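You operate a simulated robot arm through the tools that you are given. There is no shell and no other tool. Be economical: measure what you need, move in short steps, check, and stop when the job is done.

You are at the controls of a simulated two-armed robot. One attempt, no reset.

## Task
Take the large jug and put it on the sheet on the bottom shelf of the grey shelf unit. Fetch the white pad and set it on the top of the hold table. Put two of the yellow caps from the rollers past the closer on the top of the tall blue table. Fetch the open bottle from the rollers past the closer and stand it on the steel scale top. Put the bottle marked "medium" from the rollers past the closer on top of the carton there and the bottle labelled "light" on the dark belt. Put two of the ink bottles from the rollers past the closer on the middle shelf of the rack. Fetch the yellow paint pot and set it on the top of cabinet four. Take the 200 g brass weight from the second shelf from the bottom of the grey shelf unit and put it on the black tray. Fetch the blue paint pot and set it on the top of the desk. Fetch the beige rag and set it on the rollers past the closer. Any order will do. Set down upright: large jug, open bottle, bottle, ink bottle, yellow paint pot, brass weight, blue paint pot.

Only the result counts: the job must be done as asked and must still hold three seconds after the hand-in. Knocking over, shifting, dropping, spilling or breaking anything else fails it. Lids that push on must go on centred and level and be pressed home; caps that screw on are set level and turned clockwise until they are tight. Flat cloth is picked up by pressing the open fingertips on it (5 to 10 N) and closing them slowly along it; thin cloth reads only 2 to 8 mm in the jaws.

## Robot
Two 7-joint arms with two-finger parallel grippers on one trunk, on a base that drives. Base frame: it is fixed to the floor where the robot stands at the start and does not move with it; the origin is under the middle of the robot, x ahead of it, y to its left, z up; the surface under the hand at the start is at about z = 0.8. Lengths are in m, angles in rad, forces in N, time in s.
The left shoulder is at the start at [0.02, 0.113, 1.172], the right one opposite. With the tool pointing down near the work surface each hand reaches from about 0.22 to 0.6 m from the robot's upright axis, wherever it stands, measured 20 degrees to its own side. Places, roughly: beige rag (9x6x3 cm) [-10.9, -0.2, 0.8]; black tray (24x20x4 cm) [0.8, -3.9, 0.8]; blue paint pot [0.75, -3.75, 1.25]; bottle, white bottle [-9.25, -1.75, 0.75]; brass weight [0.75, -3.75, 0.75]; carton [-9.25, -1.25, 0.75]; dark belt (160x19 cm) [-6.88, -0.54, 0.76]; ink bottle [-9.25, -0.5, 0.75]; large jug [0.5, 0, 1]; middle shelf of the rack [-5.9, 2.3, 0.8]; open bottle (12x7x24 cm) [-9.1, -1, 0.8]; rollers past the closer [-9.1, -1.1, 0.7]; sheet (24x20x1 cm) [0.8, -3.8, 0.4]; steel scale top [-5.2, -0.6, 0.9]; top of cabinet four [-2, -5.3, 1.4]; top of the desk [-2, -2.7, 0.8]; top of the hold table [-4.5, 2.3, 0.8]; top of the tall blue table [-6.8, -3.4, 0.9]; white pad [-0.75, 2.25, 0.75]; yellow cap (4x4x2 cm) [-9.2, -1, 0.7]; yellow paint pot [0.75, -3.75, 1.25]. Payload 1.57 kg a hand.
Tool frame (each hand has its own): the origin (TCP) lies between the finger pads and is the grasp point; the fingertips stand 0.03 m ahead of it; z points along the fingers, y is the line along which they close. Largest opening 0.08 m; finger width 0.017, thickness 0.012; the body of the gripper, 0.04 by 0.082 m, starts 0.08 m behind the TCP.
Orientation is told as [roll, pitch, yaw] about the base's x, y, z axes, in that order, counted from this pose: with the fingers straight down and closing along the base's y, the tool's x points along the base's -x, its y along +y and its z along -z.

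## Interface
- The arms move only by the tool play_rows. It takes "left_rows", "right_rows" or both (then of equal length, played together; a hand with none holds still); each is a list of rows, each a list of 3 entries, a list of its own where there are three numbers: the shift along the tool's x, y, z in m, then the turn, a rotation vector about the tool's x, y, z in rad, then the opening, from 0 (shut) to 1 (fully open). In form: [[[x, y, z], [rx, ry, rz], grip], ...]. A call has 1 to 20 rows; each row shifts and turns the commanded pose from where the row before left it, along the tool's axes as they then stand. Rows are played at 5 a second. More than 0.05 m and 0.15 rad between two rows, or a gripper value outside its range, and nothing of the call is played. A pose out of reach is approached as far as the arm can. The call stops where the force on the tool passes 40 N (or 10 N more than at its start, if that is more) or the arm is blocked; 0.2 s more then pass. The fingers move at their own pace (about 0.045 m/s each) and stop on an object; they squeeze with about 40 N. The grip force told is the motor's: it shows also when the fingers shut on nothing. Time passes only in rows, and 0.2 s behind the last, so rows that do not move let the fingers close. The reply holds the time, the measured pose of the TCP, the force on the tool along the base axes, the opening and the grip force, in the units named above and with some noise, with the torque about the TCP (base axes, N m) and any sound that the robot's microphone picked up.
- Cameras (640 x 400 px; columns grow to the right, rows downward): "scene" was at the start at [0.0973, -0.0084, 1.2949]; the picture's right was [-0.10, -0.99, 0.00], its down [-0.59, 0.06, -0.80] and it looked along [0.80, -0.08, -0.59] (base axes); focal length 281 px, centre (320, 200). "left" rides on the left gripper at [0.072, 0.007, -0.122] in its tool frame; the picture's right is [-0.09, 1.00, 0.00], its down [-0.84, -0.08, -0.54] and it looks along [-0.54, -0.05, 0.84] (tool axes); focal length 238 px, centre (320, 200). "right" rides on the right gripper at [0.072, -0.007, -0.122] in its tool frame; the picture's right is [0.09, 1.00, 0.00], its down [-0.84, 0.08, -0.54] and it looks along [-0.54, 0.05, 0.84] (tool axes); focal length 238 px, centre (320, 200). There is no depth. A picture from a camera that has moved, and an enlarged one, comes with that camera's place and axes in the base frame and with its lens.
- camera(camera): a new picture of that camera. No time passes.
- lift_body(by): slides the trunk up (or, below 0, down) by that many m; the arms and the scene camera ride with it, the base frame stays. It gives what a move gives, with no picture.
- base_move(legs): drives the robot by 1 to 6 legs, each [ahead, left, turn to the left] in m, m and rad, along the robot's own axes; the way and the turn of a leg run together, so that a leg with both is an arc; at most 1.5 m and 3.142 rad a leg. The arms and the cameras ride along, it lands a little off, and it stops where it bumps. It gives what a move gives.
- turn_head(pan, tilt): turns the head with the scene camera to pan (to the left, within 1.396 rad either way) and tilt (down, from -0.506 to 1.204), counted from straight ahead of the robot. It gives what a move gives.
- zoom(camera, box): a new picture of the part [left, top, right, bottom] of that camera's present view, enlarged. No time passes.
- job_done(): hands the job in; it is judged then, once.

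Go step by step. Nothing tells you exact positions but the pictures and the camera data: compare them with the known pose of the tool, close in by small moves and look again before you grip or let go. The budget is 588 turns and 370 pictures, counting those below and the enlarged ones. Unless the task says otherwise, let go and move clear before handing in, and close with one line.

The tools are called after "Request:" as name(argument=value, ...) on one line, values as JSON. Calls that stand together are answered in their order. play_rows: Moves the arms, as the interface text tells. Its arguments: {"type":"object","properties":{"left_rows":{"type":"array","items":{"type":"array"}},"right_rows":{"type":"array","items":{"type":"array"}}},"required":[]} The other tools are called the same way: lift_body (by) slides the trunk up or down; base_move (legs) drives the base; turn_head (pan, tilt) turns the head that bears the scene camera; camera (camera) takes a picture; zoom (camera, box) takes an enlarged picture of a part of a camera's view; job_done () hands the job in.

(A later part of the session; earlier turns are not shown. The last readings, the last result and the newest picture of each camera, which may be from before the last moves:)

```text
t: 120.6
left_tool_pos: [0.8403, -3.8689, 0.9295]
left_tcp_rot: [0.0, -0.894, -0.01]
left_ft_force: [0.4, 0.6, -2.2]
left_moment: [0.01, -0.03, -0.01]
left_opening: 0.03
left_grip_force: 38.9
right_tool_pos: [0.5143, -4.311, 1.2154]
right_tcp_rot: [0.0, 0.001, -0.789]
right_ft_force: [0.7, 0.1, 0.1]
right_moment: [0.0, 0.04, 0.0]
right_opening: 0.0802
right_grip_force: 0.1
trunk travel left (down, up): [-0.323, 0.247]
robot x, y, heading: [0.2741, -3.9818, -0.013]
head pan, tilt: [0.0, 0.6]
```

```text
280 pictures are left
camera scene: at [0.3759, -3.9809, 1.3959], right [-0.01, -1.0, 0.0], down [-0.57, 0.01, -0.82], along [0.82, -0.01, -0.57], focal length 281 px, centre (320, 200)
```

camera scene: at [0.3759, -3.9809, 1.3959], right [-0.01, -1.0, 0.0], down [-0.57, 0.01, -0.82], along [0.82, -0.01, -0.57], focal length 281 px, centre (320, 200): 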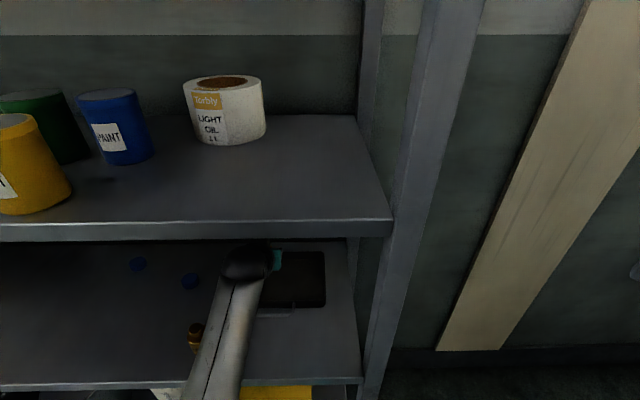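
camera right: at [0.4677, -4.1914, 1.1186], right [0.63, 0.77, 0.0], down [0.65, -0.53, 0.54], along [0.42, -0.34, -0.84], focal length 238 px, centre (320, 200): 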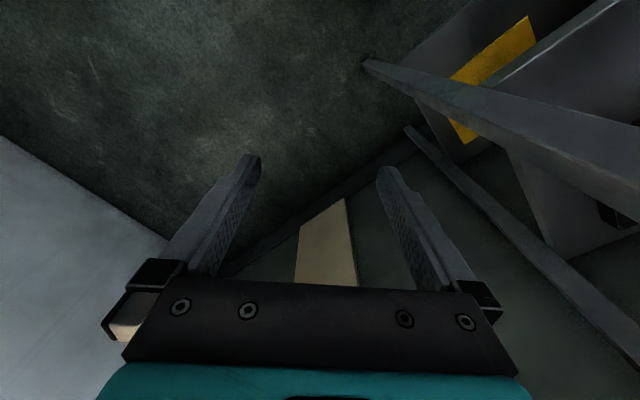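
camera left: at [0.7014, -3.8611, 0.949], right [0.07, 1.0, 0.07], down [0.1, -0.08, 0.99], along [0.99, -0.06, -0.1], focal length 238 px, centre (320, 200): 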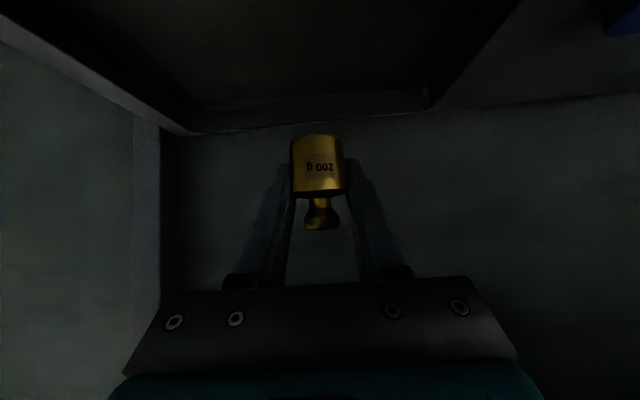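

The weight is over the tray. I lower most of the way and check against the tray walls.

Request:
play_rows(left_rows=[[[0.0235, 0, 0.0187], [0, 0, 0], 0], [[0.0195, 0, 0.0155], [0, 0, 0], 0]])

Request:
camera(camera="left")

Request:
zoom(camera="scene", box=[180, 230, 360, 342])

```text
t: 121.2
left_tool_pos: [0.8405, -3.8688, 0.875]
left_tcp_rot: [0.0, -0.896, -0.01]
left_ft_force: [0.3, 1.2, -2.1]
left_moment: [-0.01, 0.02, 0.0]
left_opening: 0.0299
left_grip_force: 39.5
right_tool_pos: [0.5156, -4.3124, 1.2169]
right_tcp_rot: [0.0, -0.001, -0.788]
right_ft_force: [0.1, -0.1, -0.7]
right_moment: [0.0, 0.0, 0.0]
right_opening: 0.0799
right_grip_force: 0.2
trunk travel left (down, up): [-0.323, 0.247]
robot x, y, heading: [0.275, -3.9794, -0.008]
head pan, tilt: [0.0, 0.6]
```

```text
279 pictures are left
camera left: at [0.7013, -3.8614, 0.8941], right [0.07, 1.0, 0.07], down [0.1, -0.08, 0.99], along [0.99, -0.06, -0.1], focal length 238 px, centre (320, 200)
```

left: 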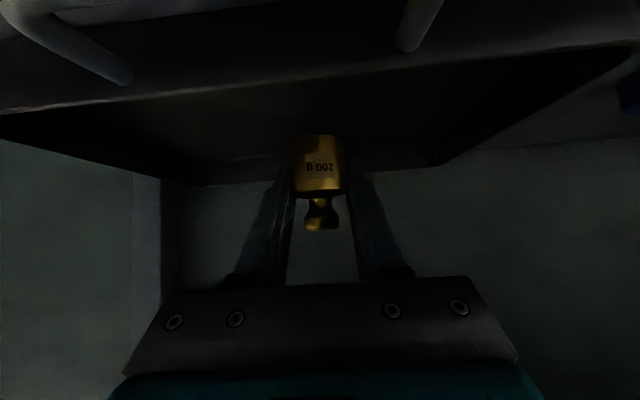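

```text
3.56 times, centred on (270, 286) of scene
camera zoom: at [0.3746, -3.9809, 1.396], right [-0.01, -1.0, 0.0], down [-0.56, 0.01, -0.83], along [0.82, -0.01, -0.57], focal length 1000 px, centre (498, -106)
```

zoom: 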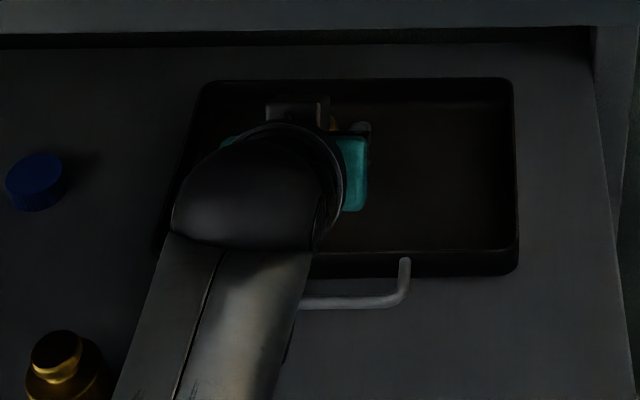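

The weight is well inside the tray. I lower the remaining bit in small steps.

Request:
play_rows(left_rows=[[[0.0117, 0, 0.0093], [0, 0, 0], 0], [[0.0031, 0, 0.0025], [0, 0, 0], 0], [[0.0016, 0, 0.0012], [0, 0, 0], 0]])

```text
t: 122.0
left_tool_pos: [0.8407, -3.8676, 0.854]
left_tcp_rot: [0.0, -0.895, -0.007]
left_ft_force: [0.5, 0.5, -1.9]
left_moment: [-0.01, 0.0, -0.01]
left_opening: 0.0301
left_grip_force: 39.4
right_tool_pos: [0.5144, -4.3132, 1.2159]
right_tcp_rot: [0.0, -0.003, -0.789]
right_ft_force: [0.6, -0.2, -0.5]
right_moment: [-0.01, 0.01, 0.04]
right_opening: 0.08
right_grip_force: 0.0
trunk travel left (down, up): [-0.323, 0.247]
robot x, y, heading: [0.2789, -3.9805, -0.007]
head pan, tilt: [0.0, 0.6]
```

Request:
play_rows(left_rows=[[[0.0016, 0, 0.0012], [0, 0, 0], 0], [[0.0016, 0, 0.0012], [0, 0, 0], 0], [[0.0, 0, 0.0], [0, 0, 0], 0]])

```text
t: 122.8
left_tool_pos: [0.84, -3.8691, 0.8508]
left_tcp_rot: [-0.001, -0.897, -0.007]
left_ft_force: [0.0, 0.6, 0.9]
left_moment: [0.01, 0.0, 0.0]
left_opening: 0.0301
left_grip_force: 40.0
right_tool_pos: [0.5153, -4.3132, 1.216]
right_tcp_rot: [0.0, -0.004, -0.789]
right_ft_force: [-0.6, 0.1, -0.5]
right_moment: [-0.02, -0.02, -0.01]
right_opening: 0.0797
right_grip_force: 0.0
trunk travel left (down, up): [-0.323, 0.247]
robot x, y, heading: [0.2729, -3.9807, -0.007]
head pan, tilt: [0.0, 0.6]
```

It has touched down. I open, draw the fingers back along their axis and look.

Request:
play_rows(left_rows=[[[0.0008, 0, 0.0006], [0, 0, 0], 0], [[0, 0, 0], [0, 0, 0], 0.45], [[0, 0, 0], [0, 0, 0], 0.6], [[0, 0, 0], [0, 0, 0], 0.6], [[0, 0, -0.03], [0, 0, 0], 0.6], [[0, 0, -0.04], [0, 0, 0], 0.6], [[-0.02, 0, -0.03], [0, 0, 0], 0.6]])

Request:
camera(camera="left")

```text
t: 124.4
left_tool_pos: [0.7712, -3.8695, 0.9257]
left_tcp_rot: [-0.001, -0.896, -0.009]
left_ft_force: [-0.6, -0.1, 0.8]
left_moment: [0.02, -0.03, 0.02]
left_opening: 0.0481
left_grip_force: 0.0
right_tool_pos: [0.5144, -4.3127, 1.2162]
right_tcp_rot: [-0.001, -0.002, -0.788]
right_ft_force: [0.3, -0.2, 0.4]
right_moment: [0.02, 0.03, 0.0]
right_opening: 0.0801
right_grip_force: 0.1
trunk travel left (down, up): [-0.323, 0.247]
robot x, y, heading: [0.2775, -3.9807, -0.004]
head pan, tilt: [0.0, 0.6]
```

```text
277 pictures are left
camera left: at [0.6322, -3.8624, 0.946], right [0.07, 1.0, 0.07], down [0.1, -0.08, 0.99], along [0.99, -0.06, -0.1], focal length 238 px, centre (320, 200)
```

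left: 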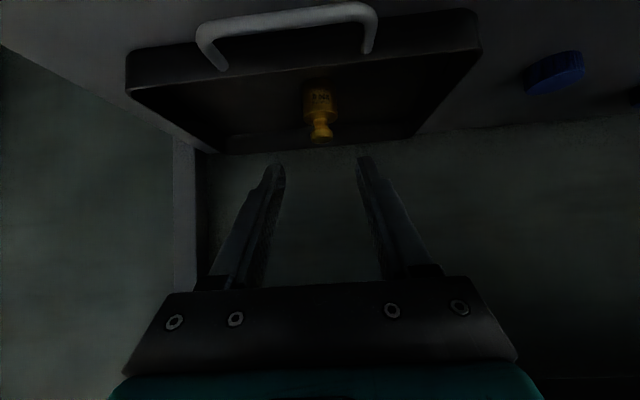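

The 200 g weight stands in the tray. Next the paint pots on the shelf above: I back off, raise the trunk and look at them squarely.

Request:
base_move(legs=[[-0.33, 0.0, 0.006], [0, 0.35, 0]])

Request:
turn_head(pan=0.0, tilt=0.25)

Request:
camera(camera="scene")

```text
t: 128.5
left_tool_pos: [0.447, -3.5098, 0.9271]
left_tcp_rot: [0.0, -0.894, -0.013]
left_ft_force: [0.1, 1.5, -0.2]
left_moment: [-0.02, 0.01, -0.01]
left_opening: 0.0478
left_grip_force: 0.1
right_tool_pos: [0.188, -3.9498, 1.2167]
right_tcp_rot: [-0.001, -0.001, -0.794]
right_ft_force: [-0.6, -0.3, 0.5]
right_moment: [-0.04, 0.04, 0.05]
right_opening: 0.0801
right_grip_force: 0.0
trunk travel left (down, up): [-0.323, 0.247]
robot x, y, heading: [-0.0501, -3.612, -0.016]
head pan, tilt: [0.0, 0.6]
```

```text
t: 129.4
left_tool_pos: [0.4482, -3.5088, 0.9276]
left_tcp_rot: [0.0, -0.898, -0.011]
left_ft_force: [0.3, -0.6, 0.0]
left_moment: [-0.02, -0.01, 0.01]
left_opening: 0.048
left_grip_force: 0.0
right_tool_pos: [0.1872, -3.9503, 1.2166]
right_tcp_rot: [0.001, -0.003, -0.794]
right_ft_force: [-0.3, 0.7, -0.1]
right_moment: [0.03, -0.01, 0.01]
right_opening: 0.0802
right_grip_force: 0.0
trunk travel left (down, up): [-0.323, 0.247]
robot x, y, heading: [-0.047, -3.6182, -0.015]
head pan, tilt: [0.0, 0.25]
```

```text
276 pictures are left
camera scene: at [0.0543, -3.6182, 1.4282], right [-0.01, -1.0, 0.0], down [-0.25, 0.0, -0.97], along [0.97, -0.01, -0.25], focal length 281 px, centre (320, 200)
```

scene: 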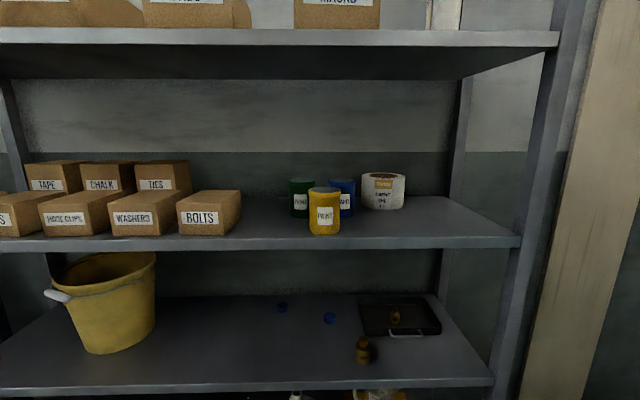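

The yellow pot is near the shelf front at about (0.65, −3.633), about 7 cm wide and 9.5 cm tall; blue stands behind it to the right. I raise the left hand, level it more and line up with yellow.

Request:
lift_body(by=0.15)

Request:
play_rows(left_rows=[[[0, 0, 0], [0, -0.135, 0], 1], [[0, 0, 0], [0, -0.135, 0], 1], [[0, 0, 0], [0, -0.135, 0], 1], [[-0.048, 0, -0.012], [0, 0, 0], 1], [[-0.048, 0, -0.012], [0, 0, 0], 1], [[-0.048, 0, -0.012], [0, 0, 0], 1], [[-0.044, 0, -0.011], [0, 0, 0], 1]])

Request:
camera(camera="left")

Request:
camera(camera="scene")

```text
t: 131.1
left_tool_pos: [0.4472, -3.5099, 1.0762]
left_tcp_rot: [0.001, -0.896, -0.012]
left_ft_force: [0.1, 0.5, -0.5]
left_moment: [0.02, -0.02, 0.01]
left_opening: 0.0482
left_grip_force: 0.1
right_tool_pos: [0.1876, -3.9508, 1.366]
right_tcp_rot: [0.0, -0.002, -0.795]
right_ft_force: [-0.6, -0.1, -0.8]
right_moment: [0.06, 0.04, -0.05]
right_opening: 0.0798
right_grip_force: 0.0
trunk travel left (down, up): [-0.473, 0.097]
robot x, y, heading: [-0.0456, -3.6156, -0.013]
head pan, tilt: [0.0, 0.25]
```

```text
t: 132.7
left_tool_pos: [0.4465, -3.503, 1.2598]
left_tcp_rot: [0.144, -1.275, -0.147]
left_ft_force: [-0.3, 0.0, -0.1]
left_moment: [0.02, -0.01, 0.01]
left_opening: 0.0801
left_grip_force: 0.1
right_tool_pos: [0.1875, -3.9498, 1.3651]
right_tcp_rot: [0.0, -0.003, -0.794]
right_ft_force: [0.2, 1.5, 0.2]
right_moment: [-0.01, 0.0, -0.02]
right_opening: 0.0799
right_grip_force: 0.1
trunk travel left (down, up): [-0.473, 0.097]
robot x, y, heading: [-0.0488, -3.6135, -0.015]
head pan, tilt: [0.0, 0.25]
```

```text
275 pictures are left
camera left: at [0.3096, -3.4929, 1.2256], right [0.03, 0.99, 0.13], down [-0.28, -0.12, 0.95], along [0.96, -0.07, 0.27], focal length 238 px, centre (320, 200)
```

left: 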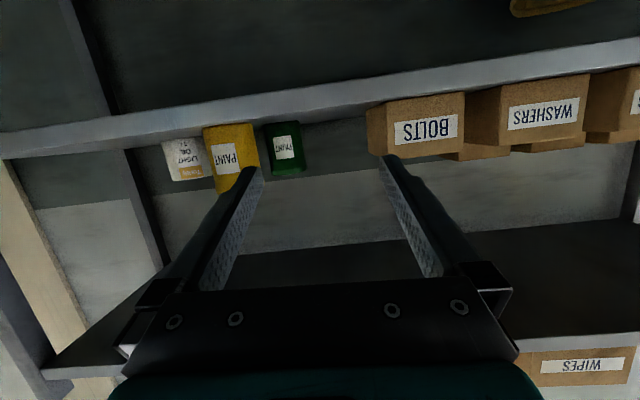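

```text
274 pictures are left
camera scene: at [0.0548, -3.6183, 1.5782], right [-0.01, -1.0, 0.0], down [-0.25, 0.0, -0.97], along [0.97, -0.01, -0.25], focal length 281 px, centre (320, 200)
```

scene: 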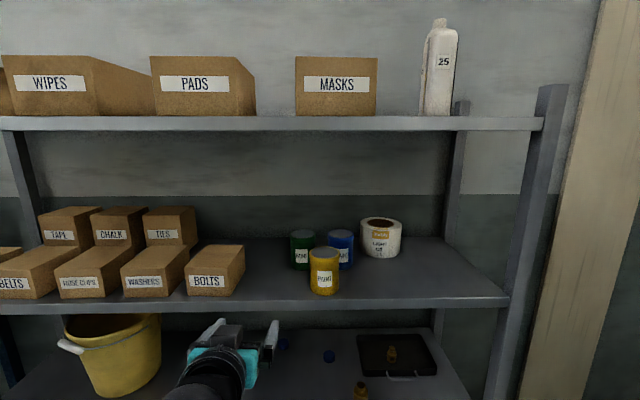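

The yellow pot centre is about (0.672, −3.635), its shelf at z≈1.20. I level the roll, shift right and approach partway.

Request:
play_rows(left_rows=[[[0, 0, 0], [0, 0, -0.044], 1]])

Request:
base_move(legs=[[0.1, -0.13, 0.013]])

Request:
camera(camera="left")

Request:
camera(camera="scene")

```text
t: 133.1
left_tool_pos: [0.4484, -3.4978, 1.2593]
left_tcp_rot: [0.044, -1.281, -0.036]
left_ft_force: [0.0, 0.3, 0.2]
left_moment: [0.01, 0.03, 0.02]
left_opening: 0.08
left_grip_force: 0.1
right_tool_pos: [0.1887, -3.9506, 1.3656]
right_tcp_rot: [0.0, -0.001, -0.795]
right_ft_force: [0.1, 0.5, -0.8]
right_moment: [0.0, 0.01, 0.0]
right_opening: 0.0799
right_grip_force: 0.1
trunk travel left (down, up): [-0.473, 0.097]
robot x, y, heading: [-0.0524, -3.6145, -0.017]
head pan, tilt: [0.0, 0.25]
```

```text
t: 134.6
left_tool_pos: [0.5445, -3.6185, 1.2621]
left_tcp_rot: [0.048, -1.286, -0.02]
left_ft_force: [-0.1, -0.5, 0.6]
left_moment: [-0.03, 0.0, -0.01]
left_opening: 0.0798
left_grip_force: 0.1
right_tool_pos: [0.2917, -4.0753, 1.3654]
right_tcp_rot: [0.0, 0.001, -0.779]
right_ft_force: [0.4, -0.2, 0.0]
right_moment: [0.0, -0.02, 0.0]
right_opening: 0.0798
right_grip_force: 0.1
trunk travel left (down, up): [-0.473, 0.097]
robot x, y, heading: [0.0477, -3.7455, 0.002]
head pan, tilt: [0.0, 0.25]
```

```text
273 pictures are left
camera left: at [0.4086, -3.6142, 1.2265], right [0.0, 0.99, 0.1], down [-0.28, -0.1, 0.95], along [0.96, -0.03, 0.28], focal length 238 px, centre (320, 200)
```

left: 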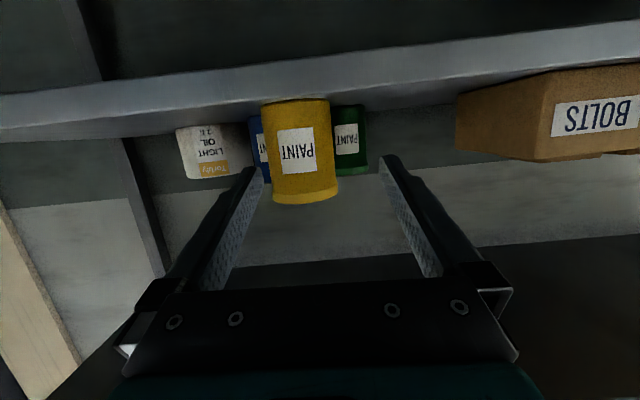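

```text
272 pictures are left
camera scene: at [0.1533, -3.7453, 1.5782], right [0.0, -1.0, 0.0], down [-0.25, 0.0, -0.97], along [0.97, 0.0, -0.25], focal length 281 px, centre (320, 200)
```

scene: 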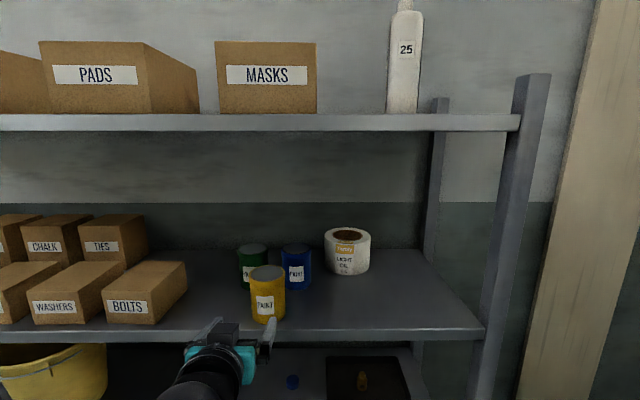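

I correct 2 cm to the right and move closer.

Request:
base_move(legs=[[0.06, -0.021, 0]])

Request:
camera(camera="left")

```text
t: 135.5
left_tool_pos: [0.6043, -3.6381, 1.2621]
left_tcp_rot: [0.056, -1.286, -0.026]
left_ft_force: [0.4, -1.0, -0.6]
left_moment: [0.0, -0.08, 0.01]
left_opening: 0.0801
left_grip_force: 0.1
right_tool_pos: [0.3522, -4.0939, 1.3659]
right_tcp_rot: [-0.001, 0.002, -0.778]
right_ft_force: [1.0, 0.6, -0.1]
right_moment: [0.0, 0.01, 0.0]
right_opening: 0.0801
right_grip_force: 0.1
trunk travel left (down, up): [-0.473, 0.097]
robot x, y, heading: [0.1077, -3.765, -0.001]
head pan, tilt: [0.0, 0.25]
```

```text
271 pictures are left
camera left: at [0.4677, -3.6335, 1.2261], right [0.0, 0.99, 0.1], down [-0.28, -0.1, 0.95], along [0.96, -0.03, 0.28], focal length 238 px, centre (320, 200)
```

left: 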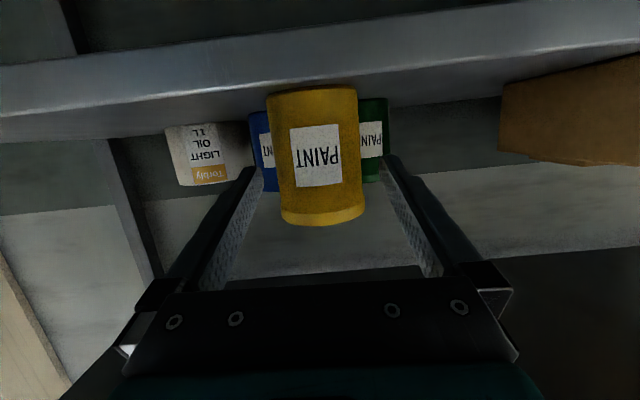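

Pot about 7.3 cm wide, clearance 3 mm each side. I advance slowly with the arm, adjusting 2 mm to the right.

Request:
play_rows(left_rows=[[[0, -0.0025, 0], [0, 0, 0], 1], [[-0.0042, 0, 0.0144], [0, 0, 0], 1]])

Request:
camera(camera="left")

```text
t: 136.1
left_tool_pos: [0.6219, -3.6387, 1.2627]
left_tcp_rot: [0.05, -1.286, -0.023]
left_ft_force: [0.0, -0.8, 1.2]
left_moment: [0.0, 0.01, -0.02]
left_opening: 0.0803
left_grip_force: 0.1
right_tool_pos: [0.351, -4.0945, 1.3652]
right_tcp_rot: [-0.001, -0.001, -0.777]
right_ft_force: [0.0, 0.1, 0.4]
right_moment: [-0.03, -0.01, -0.03]
right_opening: 0.08
right_grip_force: 0.1
trunk travel left (down, up): [-0.473, 0.097]
robot x, y, heading: [0.1109, -3.7693, -0.001]
head pan, tilt: [0.0, 0.25]
```

```text
270 pictures are left
camera left: at [0.484, -3.6348, 1.2264], right [0.0, 0.99, 0.1], down [-0.28, -0.1, 0.95], along [0.96, -0.03, 0.28], focal length 238 px, centre (320, 200)
```

left: 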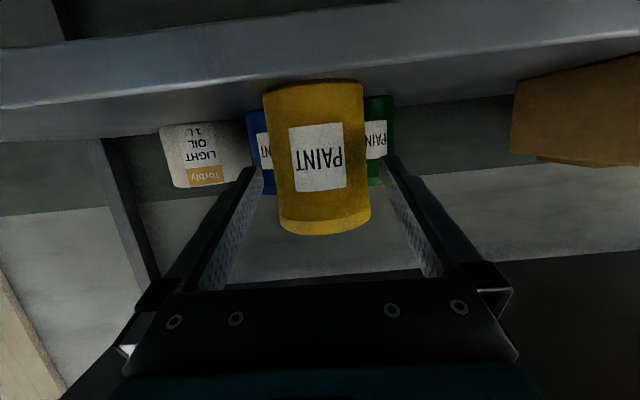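

Left gap 9 px, right gap 17 px. I shift 2–3 mm more to the right and advance.

Request:
play_rows(left_rows=[[[0, -0.003, 0], [0, 0, 0], 1], [[-0.0042, 0, 0.0144], [0, 0, 0], 1], [[-0.0035, 0, 0.012], [0, 0, 0], 1]])

Request:
camera(camera="left")

```text
t: 136.9
left_tool_pos: [0.6464, -3.6422, 1.2632]
left_tcp_rot: [0.045, -1.288, -0.018]
left_ft_force: [0.5, 0.2, 0.3]
left_moment: [0.02, -0.01, 0.0]
left_opening: 0.0796
left_grip_force: 0.0
right_tool_pos: [0.35, -4.0941, 1.3666]
right_tcp_rot: [0.001, -0.002, -0.776]
right_ft_force: [0.3, 0.2, 0.3]
right_moment: [0.0, -0.02, -0.01]
right_opening: 0.0799
right_grip_force: 0.0
trunk travel left (down, up): [-0.473, 0.097]
robot x, y, heading: [0.1096, -3.7638, 0.003]
head pan, tilt: [0.0, 0.25]
```

```text
269 pictures are left
camera left: at [0.5098, -3.6383, 1.2267], right [0.0, 0.99, 0.1], down [-0.28, -0.1, 0.95], along [0.96, -0.03, 0.28], focal length 238 px, centre (320, 200)
```

left: 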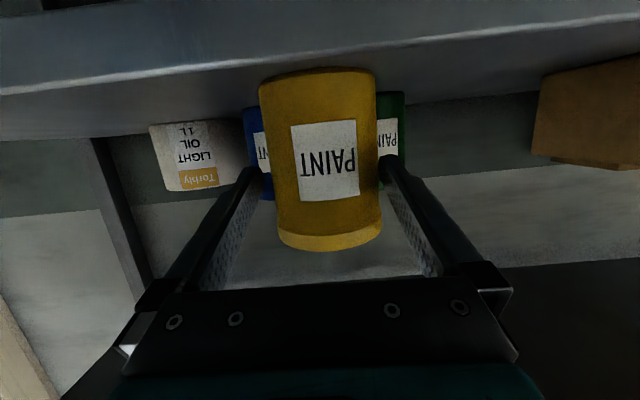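

Centred well. A last 1.5 cm, then close.

Request:
play_rows(left_rows=[[[-0.0042, 0, 0.0144], [0, 0, 0], 1], [[0, 0, 0], [0, 0, 0], 0.8], [[0, 0, 0], [0, 0, 0], 0.5], [[0, 0, 0], [0, 0, 0], 0], [[0, 0, 0], [0, 0, 0], 0]])

```text
t: 138.1
left_tool_pos: [0.6607, -3.6396, 1.2624]
left_tcp_rot: [0.053, -1.287, -0.024]
left_ft_force: [1.0, 1.1, 1.9]
left_moment: [-0.07, -0.05, 0.01]
left_opening: 0.0708
left_grip_force: 40.2
right_tool_pos: [0.3517, -4.0939, 1.3658]
right_tcp_rot: [-0.001, -0.002, -0.776]
right_ft_force: [0.1, -0.3, 0.3]
right_moment: [0.05, 0.0, -0.01]
right_opening: 0.0798
right_grip_force: 0.0
trunk travel left (down, up): [-0.473, 0.097]
robot x, y, heading: [0.105, -3.765, 0.004]
head pan, tilt: [0.0, 0.25]
```

Held at 7.1 cm. I lift 3 cm and back out of the shelf.

Request:
play_rows(left_rows=[[[-0.0096, 0, -0.0029], [0, 0, 0], 0], [[-0.0191, 0, -0.0058], [0, 0, 0], 0]])

Request:
base_move(legs=[[-0.2, 0, 0]])

Request:
camera(camera="scene")

Request:
camera(camera="left")

```text
t: 138.7
left_tool_pos: [0.6601, -3.6385, 1.2916]
left_tcp_rot: [0.054, -1.286, -0.026]
left_ft_force: [0.2, -0.1, -3.4]
left_moment: [0.01, 0.05, -0.03]
left_opening: 0.0715
left_grip_force: 39.7
right_tool_pos: [0.3507, -4.0936, 1.3661]
right_tcp_rot: [0.001, -0.002, -0.777]
right_ft_force: [0.7, -0.7, 0.4]
right_moment: [-0.02, 0.02, 0.0]
right_opening: 0.08
right_grip_force: 0.0
trunk travel left (down, up): [-0.473, 0.097]
robot x, y, heading: [0.1084, -3.7677, 0.002]
head pan, tilt: [0.0, 0.25]
```

```text
t: 140.3
left_tool_pos: [0.4644, -3.6426, 1.291]
left_tcp_rot: [0.055, -1.288, -0.034]
left_ft_force: [-0.1, -0.8, -4.2]
left_moment: [0.03, 0.04, 0.05]
left_opening: 0.071
left_grip_force: 40.4
right_tool_pos: [0.1526, -4.0966, 1.3655]
right_tcp_rot: [0.0, 0.0, -0.783]
right_ft_force: [-0.4, -0.2, 0.1]
right_moment: [0.0, -0.05, 0.01]
right_opening: 0.08
right_grip_force: 0.1
trunk travel left (down, up): [-0.473, 0.097]
robot x, y, heading: [-0.0896, -3.7645, -0.007]
head pan, tilt: [0.0, 0.25]
```

```text
268 pictures are left
camera scene: at [0.0142, -3.7655, 1.5782], right [0.0, -1.0, 0.0], down [-0.25, 0.0, -0.97], along [0.97, 0.0, -0.25], focal length 281 px, centre (320, 200)
```

scene: 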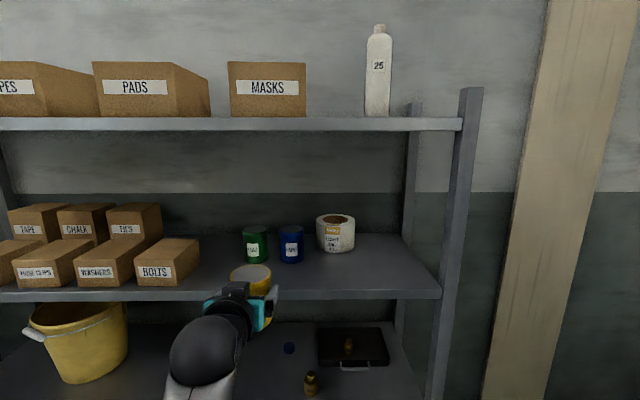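

```text
267 pictures are left
camera left: at [0.3276, -3.6385, 1.2559], right [0.01, 0.99, 0.1], down [-0.28, -0.1, 0.95], along [0.96, -0.04, 0.28], focal length 238 px, centre (320, 200)
```

left: 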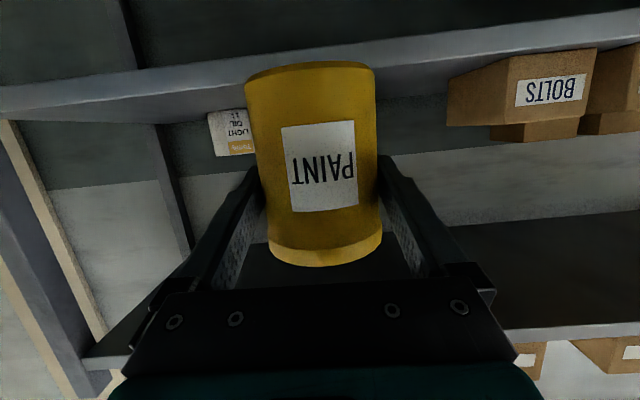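

Yellow is secure. Blue stands tightly between neighbours, so I'll deliver yellow first. I look right and behind for cabinet four.

Request:
turn_head(pan=-1.39, tilt=0.25)

Request:
camera(camera="scene")

```text
t: 141.8
left_tool_pos: [0.4656, -3.6443, 1.2921]
left_tcp_rot: [0.054, -1.286, -0.032]
left_ft_force: [0.2, 0.4, -4.2]
left_moment: [0.01, 0.02, 0.01]
left_opening: 0.0713
left_grip_force: 39.7
right_tool_pos: [0.1511, -4.0964, 1.3657]
right_tcp_rot: [0.0, -0.003, -0.783]
right_ft_force: [0.7, 0.0, -0.2]
right_moment: [-0.01, -0.02, 0.0]
right_opening: 0.0799
right_grip_force: 0.0
trunk travel left (down, up): [-0.473, 0.097]
robot x, y, heading: [-0.0896, -3.7633, -0.005]
head pan, tilt: [-1.389, 0.25]
```

```text
266 pictures are left
camera scene: at [-0.0618, -3.857, 1.5782], right [-0.98, -0.18, 0.0], down [-0.04, 0.24, -0.97], along [0.17, -0.95, -0.25], focal length 281 px, centre (320, 200)
```

scene: 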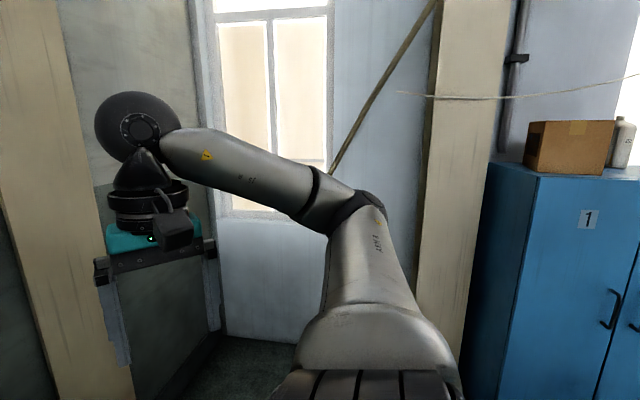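

A row of blue cabinets stands along the far wall, number 1 nearest. I slide clear of the shelf, turn right 90° to face them and look.

Request:
base_move(legs=[[-0.1, -0.2, 0], [0, 0, -1.571]])

Request:
turn_head(pan=-0.7, tilt=0.3)

Request:
camera(camera="scene")

```text
t: 147.3
left_tool_pos: [-0.069, -4.5165, 1.292]
left_tcp_rot: [0.054, -1.285, -1.604]
left_ft_force: [0.2, 0.3, -4.1]
left_moment: [0.03, -0.01, -0.05]
left_opening: 0.071
left_grip_force: 39.9
right_tool_pos: [-0.5211, -4.203, 1.3663]
right_tcp_rot: [-0.001, -0.002, -2.356]
right_ft_force: [0.3, -0.5, -0.3]
right_moment: [0.03, 0.01, 0.01]
right_opening: 0.0798
right_grip_force: 0.0
trunk travel left (down, up): [-0.473, 0.097]
robot x, y, heading: [-0.1907, -3.9641, -1.577]
head pan, tilt: [-1.389, 0.25]
```

```text
t: 148.4
left_tool_pos: [-0.0685, -4.5155, 1.2919]
left_tcp_rot: [0.054, -1.286, -1.605]
left_ft_force: [-0.3, -0.4, -3.7]
left_moment: [0.03, 0.03, -0.01]
left_opening: 0.0709
left_grip_force: 40.9
right_tool_pos: [-0.522, -4.2029, 1.366]
right_tcp_rot: [0.001, 0.0, -2.357]
right_ft_force: [-0.2, 0.2, 0.2]
right_moment: [0.0, -0.01, -0.02]
right_opening: 0.08
right_grip_force: 0.1
trunk travel left (down, up): [-0.473, 0.097]
robot x, y, heading: [-0.1901, -3.962, -1.578]
head pan, tilt: [-0.7, 0.3]
```

```text
265 pictures are left
camera scene: at [-0.2504, -4.0435, 1.5735], right [-0.76, 0.65, 0.0], down [0.19, 0.23, -0.96], along [-0.62, -0.73, -0.3], focal length 281 px, centre (320, 200)
```

scene: 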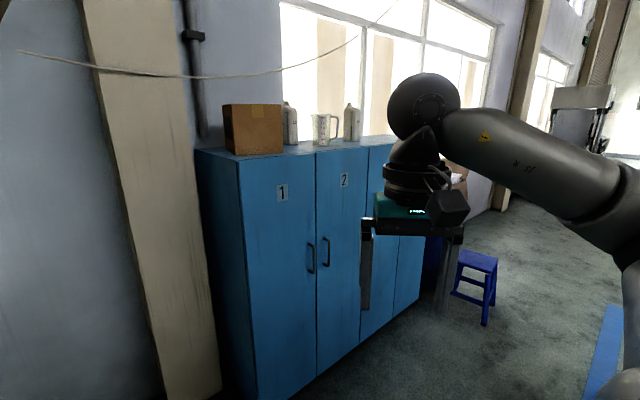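

The cabinet fronts are at y≈−5.06, and there's a blue stool near cabinet four. I slide along and look from closer.

Request:
base_move(legs=[[0, -1.45, 0.007]])

Request:
turn_head(pan=-0.15, tilt=0.4)

Request:
camera(camera="scene")

```text
t: 155.8
left_tool_pos: [-1.5598, -4.5026, 1.2917]
left_tcp_rot: [0.055, -1.285, -1.614]
left_ft_force: [0.8, 0.2, -3.9]
left_moment: [0.06, -0.02, -0.03]
left_opening: 0.0707
left_grip_force: 39.8
right_tool_pos: [-2.0095, -4.1852, 1.3655]
right_tcp_rot: [0.0, -0.002, -2.366]
right_ft_force: [0.1, -0.3, -0.7]
right_moment: [-0.01, 0.02, -0.02]
right_opening: 0.0799
right_grip_force: 0.1
trunk travel left (down, up): [-0.473, 0.097]
robot x, y, heading: [-1.674, -3.9501, -1.588]
head pan, tilt: [-0.7, 0.3]
```

```text
t: 156.7
left_tool_pos: [-1.5594, -4.5022, 1.2919]
left_tcp_rot: [0.053, -1.286, -1.614]
left_ft_force: [0.0, -0.4, -4.4]
left_moment: [0.02, 0.03, 0.02]
left_opening: 0.0708
left_grip_force: 40.0
right_tool_pos: [-2.008, -4.1855, 1.3653]
right_tcp_rot: [0.001, -0.003, -2.366]
right_ft_force: [0.9, -0.5, -1.2]
right_moment: [0.03, -0.01, -0.03]
right_opening: 0.0802
right_grip_force: 0.0
trunk travel left (down, up): [-0.473, 0.097]
robot x, y, heading: [-1.6779, -3.9482, -1.59]
head pan, tilt: [-0.15, 0.4]
```

```text
264 pictures are left
camera scene: at [-1.6906, -4.0489, 1.5642], right [-0.99, 0.17, 0.0], down [0.06, 0.38, -0.92], along [-0.15, -0.91, -0.39], focal length 281 px, centre (320, 200)
```

scene: 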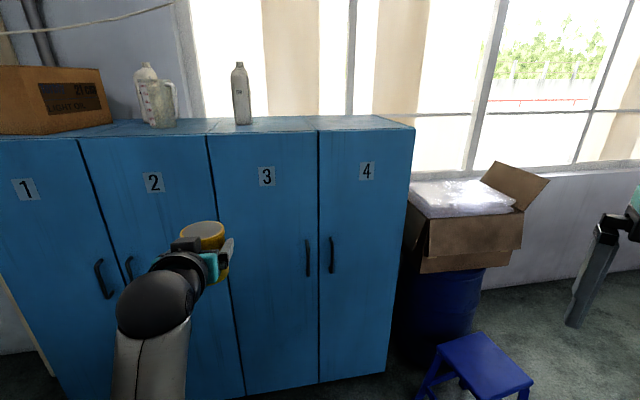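

Cabinet four's top spans x −2.215…−1.85 with its front at y −5.06 and z≈1.40, and it is free. I raise the pot, line up at x≈−1.94 and approach short of the stool.

Request:
lift_body(by=0.097)

Request:
play_rows(left_rows=[[[-0.0383, 0, -0.0115], [0, 0, 0], 0], [[-0.0383, 0, -0.0115], [0, 0, 0], 0], [[-0.0335, 0, -0.01], [0, 0, 0], 0]])

Request:
base_move(legs=[[0, -0.37, 0.019], [0.4, 0, 0]])

Request:
camera(camera="scene")

```text
t: 158.1
left_tool_pos: [-1.5603, -4.5019, 1.3883]
left_tcp_rot: [0.055, -1.283, -1.614]
left_ft_force: [-0.3, 0.2, -3.9]
left_moment: [0.06, 0.03, -0.01]
left_opening: 0.0709
left_grip_force: 39.8
right_tool_pos: [-2.0095, -4.1836, 1.4637]
right_tcp_rot: [0.001, -0.002, -2.366]
right_ft_force: [-0.3, -0.4, -0.1]
right_moment: [-0.01, -0.01, 0.01]
right_opening: 0.0801
right_grip_force: 0.0
trunk travel left (down, up): [-0.57, 0.0]
robot x, y, heading: [-1.6757, -3.9483, -1.586]
head pan, tilt: [-0.15, 0.4]
```

```text
t: 158.8
left_tool_pos: [-1.5605, -4.5001, 1.5026]
left_tcp_rot: [0.054, -1.284, -1.615]
left_ft_force: [0.1, 0.1, -3.3]
left_moment: [0.03, 0.01, 0.0]
left_opening: 0.0706
left_grip_force: 39.8
right_tool_pos: [-2.0105, -4.1855, 1.4626]
right_tcp_rot: [-0.001, -0.002, -2.366]
right_ft_force: [-0.4, 0.0, -0.6]
right_moment: [0.0, 0.01, 0.0]
right_opening: 0.0801
right_grip_force: 0.1
trunk travel left (down, up): [-0.57, 0.0]
robot x, y, heading: [-1.6774, -3.9482, -1.583]
head pan, tilt: [-0.15, 0.4]
```

```text
t: 163.3
left_tool_pos: [-1.9127, -4.8911, 1.5036]
left_tcp_rot: [0.055, -1.287, -1.593]
left_ft_force: [-0.1, -0.2, -4.4]
left_moment: [0.06, -0.03, -0.01]
left_opening: 0.071
left_grip_force: 40.0
right_tool_pos: [-2.3693, -4.5847, 1.4636]
right_tcp_rot: [0.0, -0.001, -2.341]
right_ft_force: [0.5, -0.8, 0.4]
right_moment: [0.01, -0.02, -0.01]
right_opening: 0.0802
right_grip_force: 0.1
trunk travel left (down, up): [-0.57, 0.0]
robot x, y, heading: [-2.0426, -4.3396, -1.566]
head pan, tilt: [-0.15, 0.4]
```

```text
263 pictures are left
camera scene: at [-2.054, -4.4422, 1.6612], right [-0.99, 0.14, 0.0], down [0.06, 0.39, -0.92], along [-0.13, -0.91, -0.39], focal length 281 px, centre (320, 200)
```

scene: 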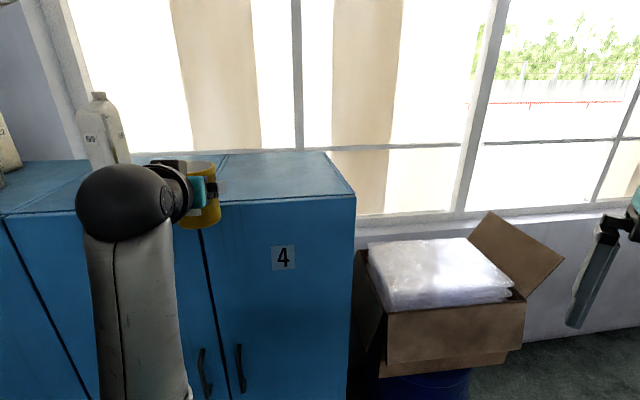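

I shift the arm 11 cm to the right towards the middle of cabinet four, extend a bit and move the base forward 23 cm.

Request:
play_rows(left_rows=[[[0, -0.04, 0], [0, 0, 0], 0], [[0, -0.04, 0], [0, 0, 0], 0], [[0, -0.03, 0], [0, 0, 0], 0], [[-0.0112, 0, 0.0383], [0, 0, 0], 0], [[-0.0112, 0, 0.0383], [0, 0, 0], 0]])

Request:
base_move(legs=[[0.22, 0, 0]])

Request:
camera(camera="scene")

Request:
camera(camera="left")

```text
t: 164.5
left_tool_pos: [-2.0194, -4.9774, 1.5]
left_tcp_rot: [0.066, -1.284, -1.595]
left_ft_force: [-0.4, -0.2, -3.4]
left_moment: [-0.01, 0.0, 0.02]
left_opening: 0.0708
left_grip_force: 39.9
right_tool_pos: [-2.3705, -4.5856, 1.4618]
right_tcp_rot: [0.001, 0.001, -2.342]
right_ft_force: [-0.8, 0.3, 0.5]
right_moment: [0.03, 0.0, 0.0]
right_opening: 0.0798
right_grip_force: 0.1
trunk travel left (down, up): [-0.57, 0.0]
robot x, y, heading: [-2.0403, -4.3443, -1.564]
head pan, tilt: [-0.15, 0.4]
```

```text
t: 166.2
left_tool_pos: [-2.0205, -5.1999, 1.5018]
left_tcp_rot: [0.066, -1.285, -1.601]
left_ft_force: [0.0, 0.0, -4.5]
left_moment: [0.0, 0.01, 0.01]
left_opening: 0.0713
left_grip_force: 40.1
right_tool_pos: [-2.3687, -4.8075, 1.4633]
right_tcp_rot: [0.001, -0.001, -2.347]
right_ft_force: [-0.1, -0.8, -0.1]
right_moment: [0.06, 0.01, 0.0]
right_opening: 0.0799
right_grip_force: 0.0
trunk travel left (down, up): [-0.57, 0.0]
robot x, y, heading: [-2.0405, -4.5643, -1.569]
head pan, tilt: [-0.15, 0.4]
```

```text
262 pictures are left
camera scene: at [-2.0531, -4.6658, 1.6612], right [-0.99, 0.15, 0.0], down [0.06, 0.39, -0.92], along [-0.13, -0.91, -0.39], focal length 281 px, centre (320, 200)
```

scene: 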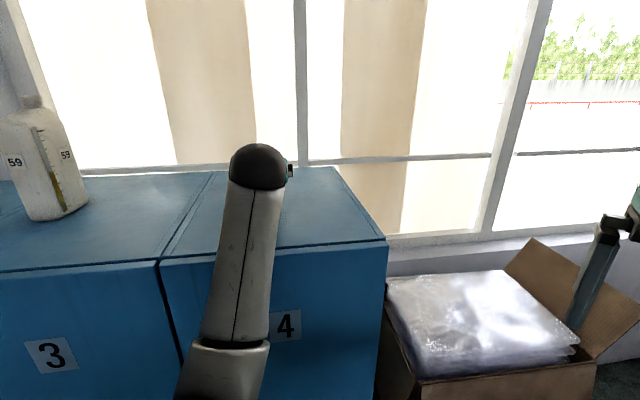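

```text
261 pictures are left
camera left: at [-2.0171, -5.0624, 1.4654], right [0.99, 0.0, 0.11], down [-0.1, 0.28, 0.95], along [-0.03, -0.96, 0.28], focal length 238 px, centre (320, 200)
```

left: 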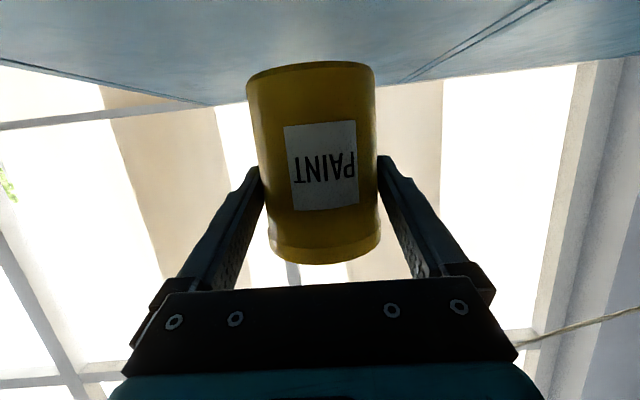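

The pot is above cabinet four's top, clear of the seam and edges. I lower with the trunk.

Request:
lift_body(by=-0.033)

Request:
lift_body(by=-0.005)

Request:
lift_body(by=-0.003)

```text
t: 167.0
left_tool_pos: [-2.0194, -5.2, 1.4694]
left_tcp_rot: [0.067, -1.289, -1.605]
left_ft_force: [-0.2, -0.1, -4.4]
left_moment: [0.0, 0.01, 0.01]
left_opening: 0.0706
left_grip_force: 39.8
right_tool_pos: [-2.3684, -4.8073, 1.4301]
right_tcp_rot: [0.001, -0.001, -2.347]
right_ft_force: [0.7, 0.4, 1.1]
right_moment: [-0.02, 0.0, -0.01]
right_opening: 0.0799
right_grip_force: 0.0
trunk travel left (down, up): [-0.537, 0.033]
robot x, y, heading: [-2.0367, -4.5648, -1.566]
head pan, tilt: [-0.15, 0.4]
```

```text
t: 167.5
left_tool_pos: [-2.0194, -5.1999, 1.4631]
left_tcp_rot: [0.068, -1.289, -1.604]
left_ft_force: [0.2, 0.0, -4.9]
left_moment: [0.03, -0.02, -0.01]
left_opening: 0.0706
left_grip_force: 40.0
right_tool_pos: [-2.3686, -4.808, 1.4253]
right_tcp_rot: [0.0, -0.003, -2.348]
right_ft_force: [-0.3, 0.5, 0.7]
right_moment: [-0.01, 0.01, 0.01]
right_opening: 0.0799
right_grip_force: 0.1
trunk travel left (down, up): [-0.532, 0.038]
robot x, y, heading: [-2.0408, -4.5599, -1.566]
head pan, tilt: [-0.15, 0.4]
```

```text
t: 168.0
left_tool_pos: [-2.0202, -5.2002, 1.4612]
left_tcp_rot: [0.065, -1.292, -1.602]
left_ft_force: [0.6, -1.3, 1.4]
left_moment: [-0.07, 0.13, 0.03]
left_opening: 0.071
left_grip_force: 39.6
right_tool_pos: [-2.3684, -4.8079, 1.4225]
right_tcp_rot: [0.001, -0.003, -2.347]
right_ft_force: [-0.1, -0.5, 1.1]
right_moment: [0.01, 0.0, 0.02]
right_opening: 0.0801
right_grip_force: 0.1
trunk travel left (down, up): [-0.529, 0.041]
robot x, y, heading: [-2.0417, -4.5673, -1.567]
head pan, tilt: [-0.15, 0.4]
```

Contact. I release fully and back straight away.

Request:
play_rows(left_rows=[[[0, 0, 0], [0, 0, 0], 0.95], [[0, 0, 0], [0, 0, 0], 1], [[0, 0, 0], [0, 0, 0], 1]])

Request:
base_move(legs=[[-0.12, 0, 0]])

Request:
camera(camera="left")

```text
t: 168.8
left_tool_pos: [-2.0203, -5.1996, 1.4606]
left_tcp_rot: [0.068, -1.288, -1.604]
left_ft_force: [0.1, 0.7, 0.2]
left_moment: [-0.01, 0.0, 0.03]
left_opening: 0.0799
left_grip_force: 0.1
right_tool_pos: [-2.3691, -4.8063, 1.4216]
right_tcp_rot: [-0.001, -0.004, -2.348]
right_ft_force: [-0.1, -0.3, -0.1]
right_moment: [0.0, 0.02, 0.0]
right_opening: 0.0798
right_grip_force: 0.1
trunk travel left (down, up): [-0.529, 0.041]
robot x, y, heading: [-2.0424, -4.5648, -1.57]
head pan, tilt: [-0.15, 0.4]
```

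```text
t: 170.1
left_tool_pos: [-2.0202, -5.0797, 1.4604]
left_tcp_rot: [0.066, -1.288, -1.603]
left_ft_force: [-0.3, 0.1, 0.1]
left_moment: [0.02, 0.02, -0.03]
left_opening: 0.0802
left_grip_force: 0.1
right_tool_pos: [-2.3698, -4.6877, 1.4231]
right_tcp_rot: [0.002, -0.001, -2.345]
right_ft_force: [-0.2, 0.0, 0.1]
right_moment: [-0.03, -0.02, 0.01]
right_opening: 0.0798
right_grip_force: 0.0
trunk travel left (down, up): [-0.529, 0.041]
robot x, y, heading: [-2.0413, -4.4445, -1.565]
head pan, tilt: [-0.15, 0.4]
```

```text
260 pictures are left
camera left: at [-2.0165, -4.9416, 1.4247], right [0.99, 0.01, 0.11], down [-0.1, 0.28, 0.95], along [-0.02, -0.96, 0.28], focal length 238 px, centre (320, 200)
```

left: 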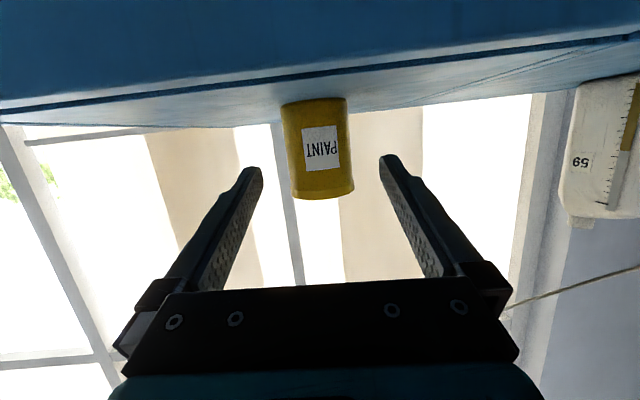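

The yellow pot stands on cabinet four. I go back to the shelf unit for the blue pot.

Request:
lift_body(by=-0.195)

Request:
base_move(legs=[[-0.5, 0, 0], [0, 1.45, -0.005], [0, 0.35, 0], [0, 0, 1.571], [0, 0.25, 0]])

Request:
turn_head(pan=0.0, tilt=0.4)

Request:
camera(camera="scene")

Request:
camera(camera="left")

```text
t: 171.0
left_tool_pos: [-2.0198, -5.0779, 1.4147]
left_tcp_rot: [0.015, -1.346, -1.551]
left_ft_force: [1.0, 0.0, 2.3]
left_moment: [-0.03, 0.06, -0.02]
left_opening: 0.0787
left_grip_force: 0.0
right_tool_pos: [-2.3686, -4.6873, 1.354]
right_tcp_rot: [0.003, -0.003, -2.346]
right_ft_force: [0.3, -1.2, 0.4]
right_moment: [-0.01, 0.04, 0.0]
right_opening: 0.0801
right_grip_force: 0.1
trunk travel left (down, up): [-0.461, 0.109]
robot x, y, heading: [-2.041, -4.4432, -1.566]
head pan, tilt: [-0.15, 0.4]
stopped: the force on the tool passed its limit at 51 N (the readings are from after the stop); the commanded pose is now the measured one
```

```text
t: 187.7
left_tool_pos: [0.3576, -3.6629, 1.4137]
left_tcp_rot: [0.017, -1.343, 0.03]
left_ft_force: [0.1, -0.3, 1.1]
left_moment: [0.02, 0.01, -0.03]
left_opening: 0.0802
left_grip_force: 0.1
right_tool_pos: [-0.0291, -4.0178, 1.3545]
right_tcp_rot: [0.0, -0.002, -0.762]
right_ft_force: [0.6, -0.2, -0.3]
right_moment: [0.0, -0.02, 0.01]
right_opening: 0.0798
right_grip_force: 0.1
trunk travel left (down, up): [-0.461, 0.109]
robot x, y, heading: [-0.2735, -3.6921, 0.016]
head pan, tilt: [-0.15, 0.4]
```

```text
t: 188.4
left_tool_pos: [0.3576, -3.665, 1.4144]
left_tcp_rot: [0.019, -1.343, 0.025]
left_ft_force: [-0.2, -0.2, 0.5]
left_moment: [0.01, -0.04, -0.01]
left_opening: 0.0801
left_grip_force: 0.2
right_tool_pos: [-0.0287, -4.0186, 1.3536]
right_tcp_rot: [0.002, -0.002, -0.763]
right_ft_force: [0.2, -0.5, -0.8]
right_moment: [0.01, 0.01, 0.02]
right_opening: 0.08
right_grip_force: 0.0
trunk travel left (down, up): [-0.461, 0.109]
robot x, y, heading: [-0.2769, -3.6927, 0.015]
head pan, tilt: [0.0, 0.4]
```

```text
259 pictures are left
camera scene: at [-0.1738, -3.6906, 1.5525], right [0.02, -1.0, 0.0], down [-0.39, -0.01, -0.92], along [0.92, 0.02, -0.39], focal length 281 px, centre (320, 200)
```

scene: 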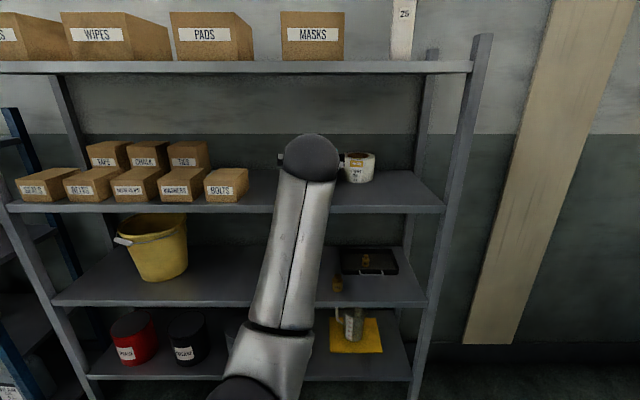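

```text
258 pictures are left
camera left: at [0.2232, -3.6639, 1.3704], right [-0.02, 1.0, 0.09], down [-0.34, -0.1, 0.94], along [0.94, -0.01, 0.34], focal length 238 px, centre (320, 200)
```

left: 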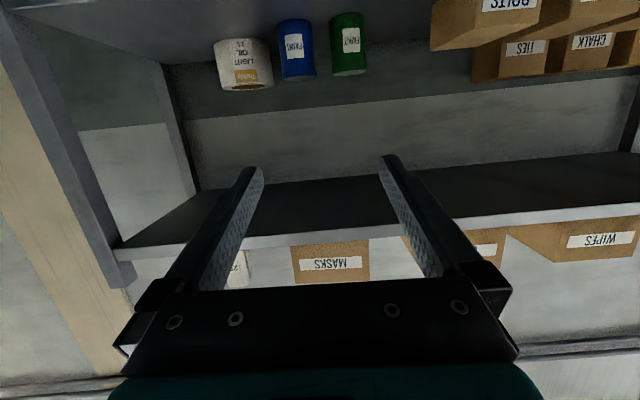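

The blue pot is at about (0.775, −3.684) with enough gaps for the fingers. I lower to grasp height in the open, square up and approach.

Request:
lift_body(by=-0.155)

Request:
base_move(legs=[[0.25, -0.01, -0.016]])

Request:
camera(camera="left")

Request:
camera(camera="scene")

```text
t: 190.2
left_tool_pos: [0.3588, -3.6637, 1.2593]
left_tcp_rot: [0.02, -1.344, 0.024]
left_ft_force: [0.0, -0.6, -0.5]
left_moment: [0.02, 0.01, -0.01]
left_opening: 0.08
left_grip_force: 0.0
right_tool_pos: [-0.0297, -4.0179, 1.2002]
right_tcp_rot: [0.001, -0.002, -0.763]
right_ft_force: [0.4, 0.7, 0.1]
right_moment: [-0.01, 0.01, -0.01]
right_opening: 0.0803
right_grip_force: 0.0
trunk travel left (down, up): [-0.306, 0.264]
robot x, y, heading: [-0.2781, -3.692, 0.013]
head pan, tilt: [0.0, 0.4]
```

```text
t: 192.1
left_tool_pos: [0.6093, -3.6833, 1.259]
left_tcp_rot: [0.018, -1.341, 0.008]
left_ft_force: [0.3, -0.1, 0.0]
left_moment: [0.0, 0.0, 0.01]
left_opening: 0.08
left_grip_force: 0.0
right_tool_pos: [0.2173, -4.0304, 1.1984]
right_tcp_rot: [-0.001, -0.002, -0.78]
right_ft_force: [-0.2, 0.0, 0.9]
right_moment: [-0.01, 0.0, 0.0]
right_opening: 0.0798
right_grip_force: 0.1
trunk travel left (down, up): [-0.306, 0.264]
robot x, y, heading: [-0.0277, -3.7019, -0.001]
head pan, tilt: [0.0, 0.4]
```

```text
257 pictures are left
camera left: at [0.4745, -3.6804, 1.215], right [-0.01, 1.0, 0.09], down [-0.34, -0.09, 0.94], along [0.94, -0.02, 0.34], focal length 238 px, centre (320, 200)
```

left: 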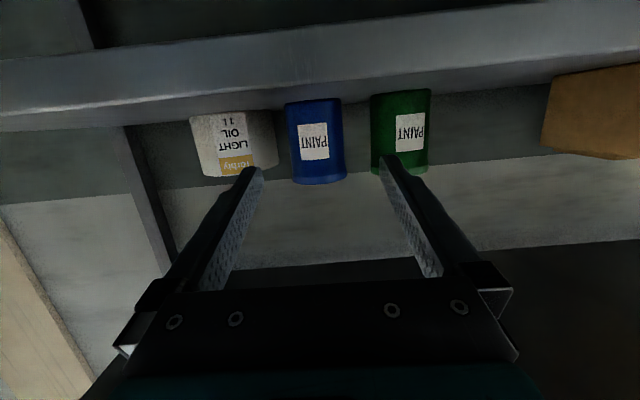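

```text
256 pictures are left
camera scene: at [0.0771, -3.7003, 1.3975], right [0.0, -1.0, 0.0], down [-0.39, 0.0, -0.92], along [0.92, 0.0, -0.39], focal length 281 px, centre (320, 200)
```

scene: 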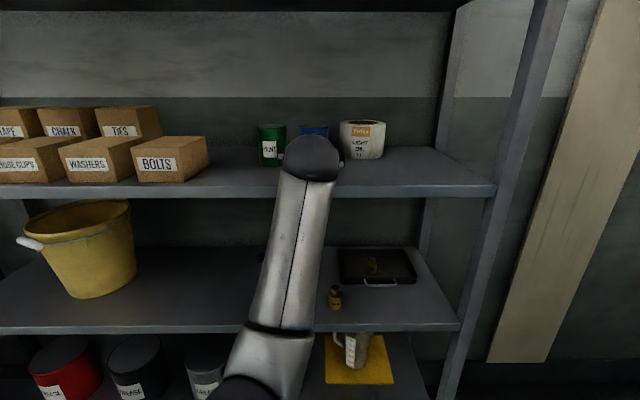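

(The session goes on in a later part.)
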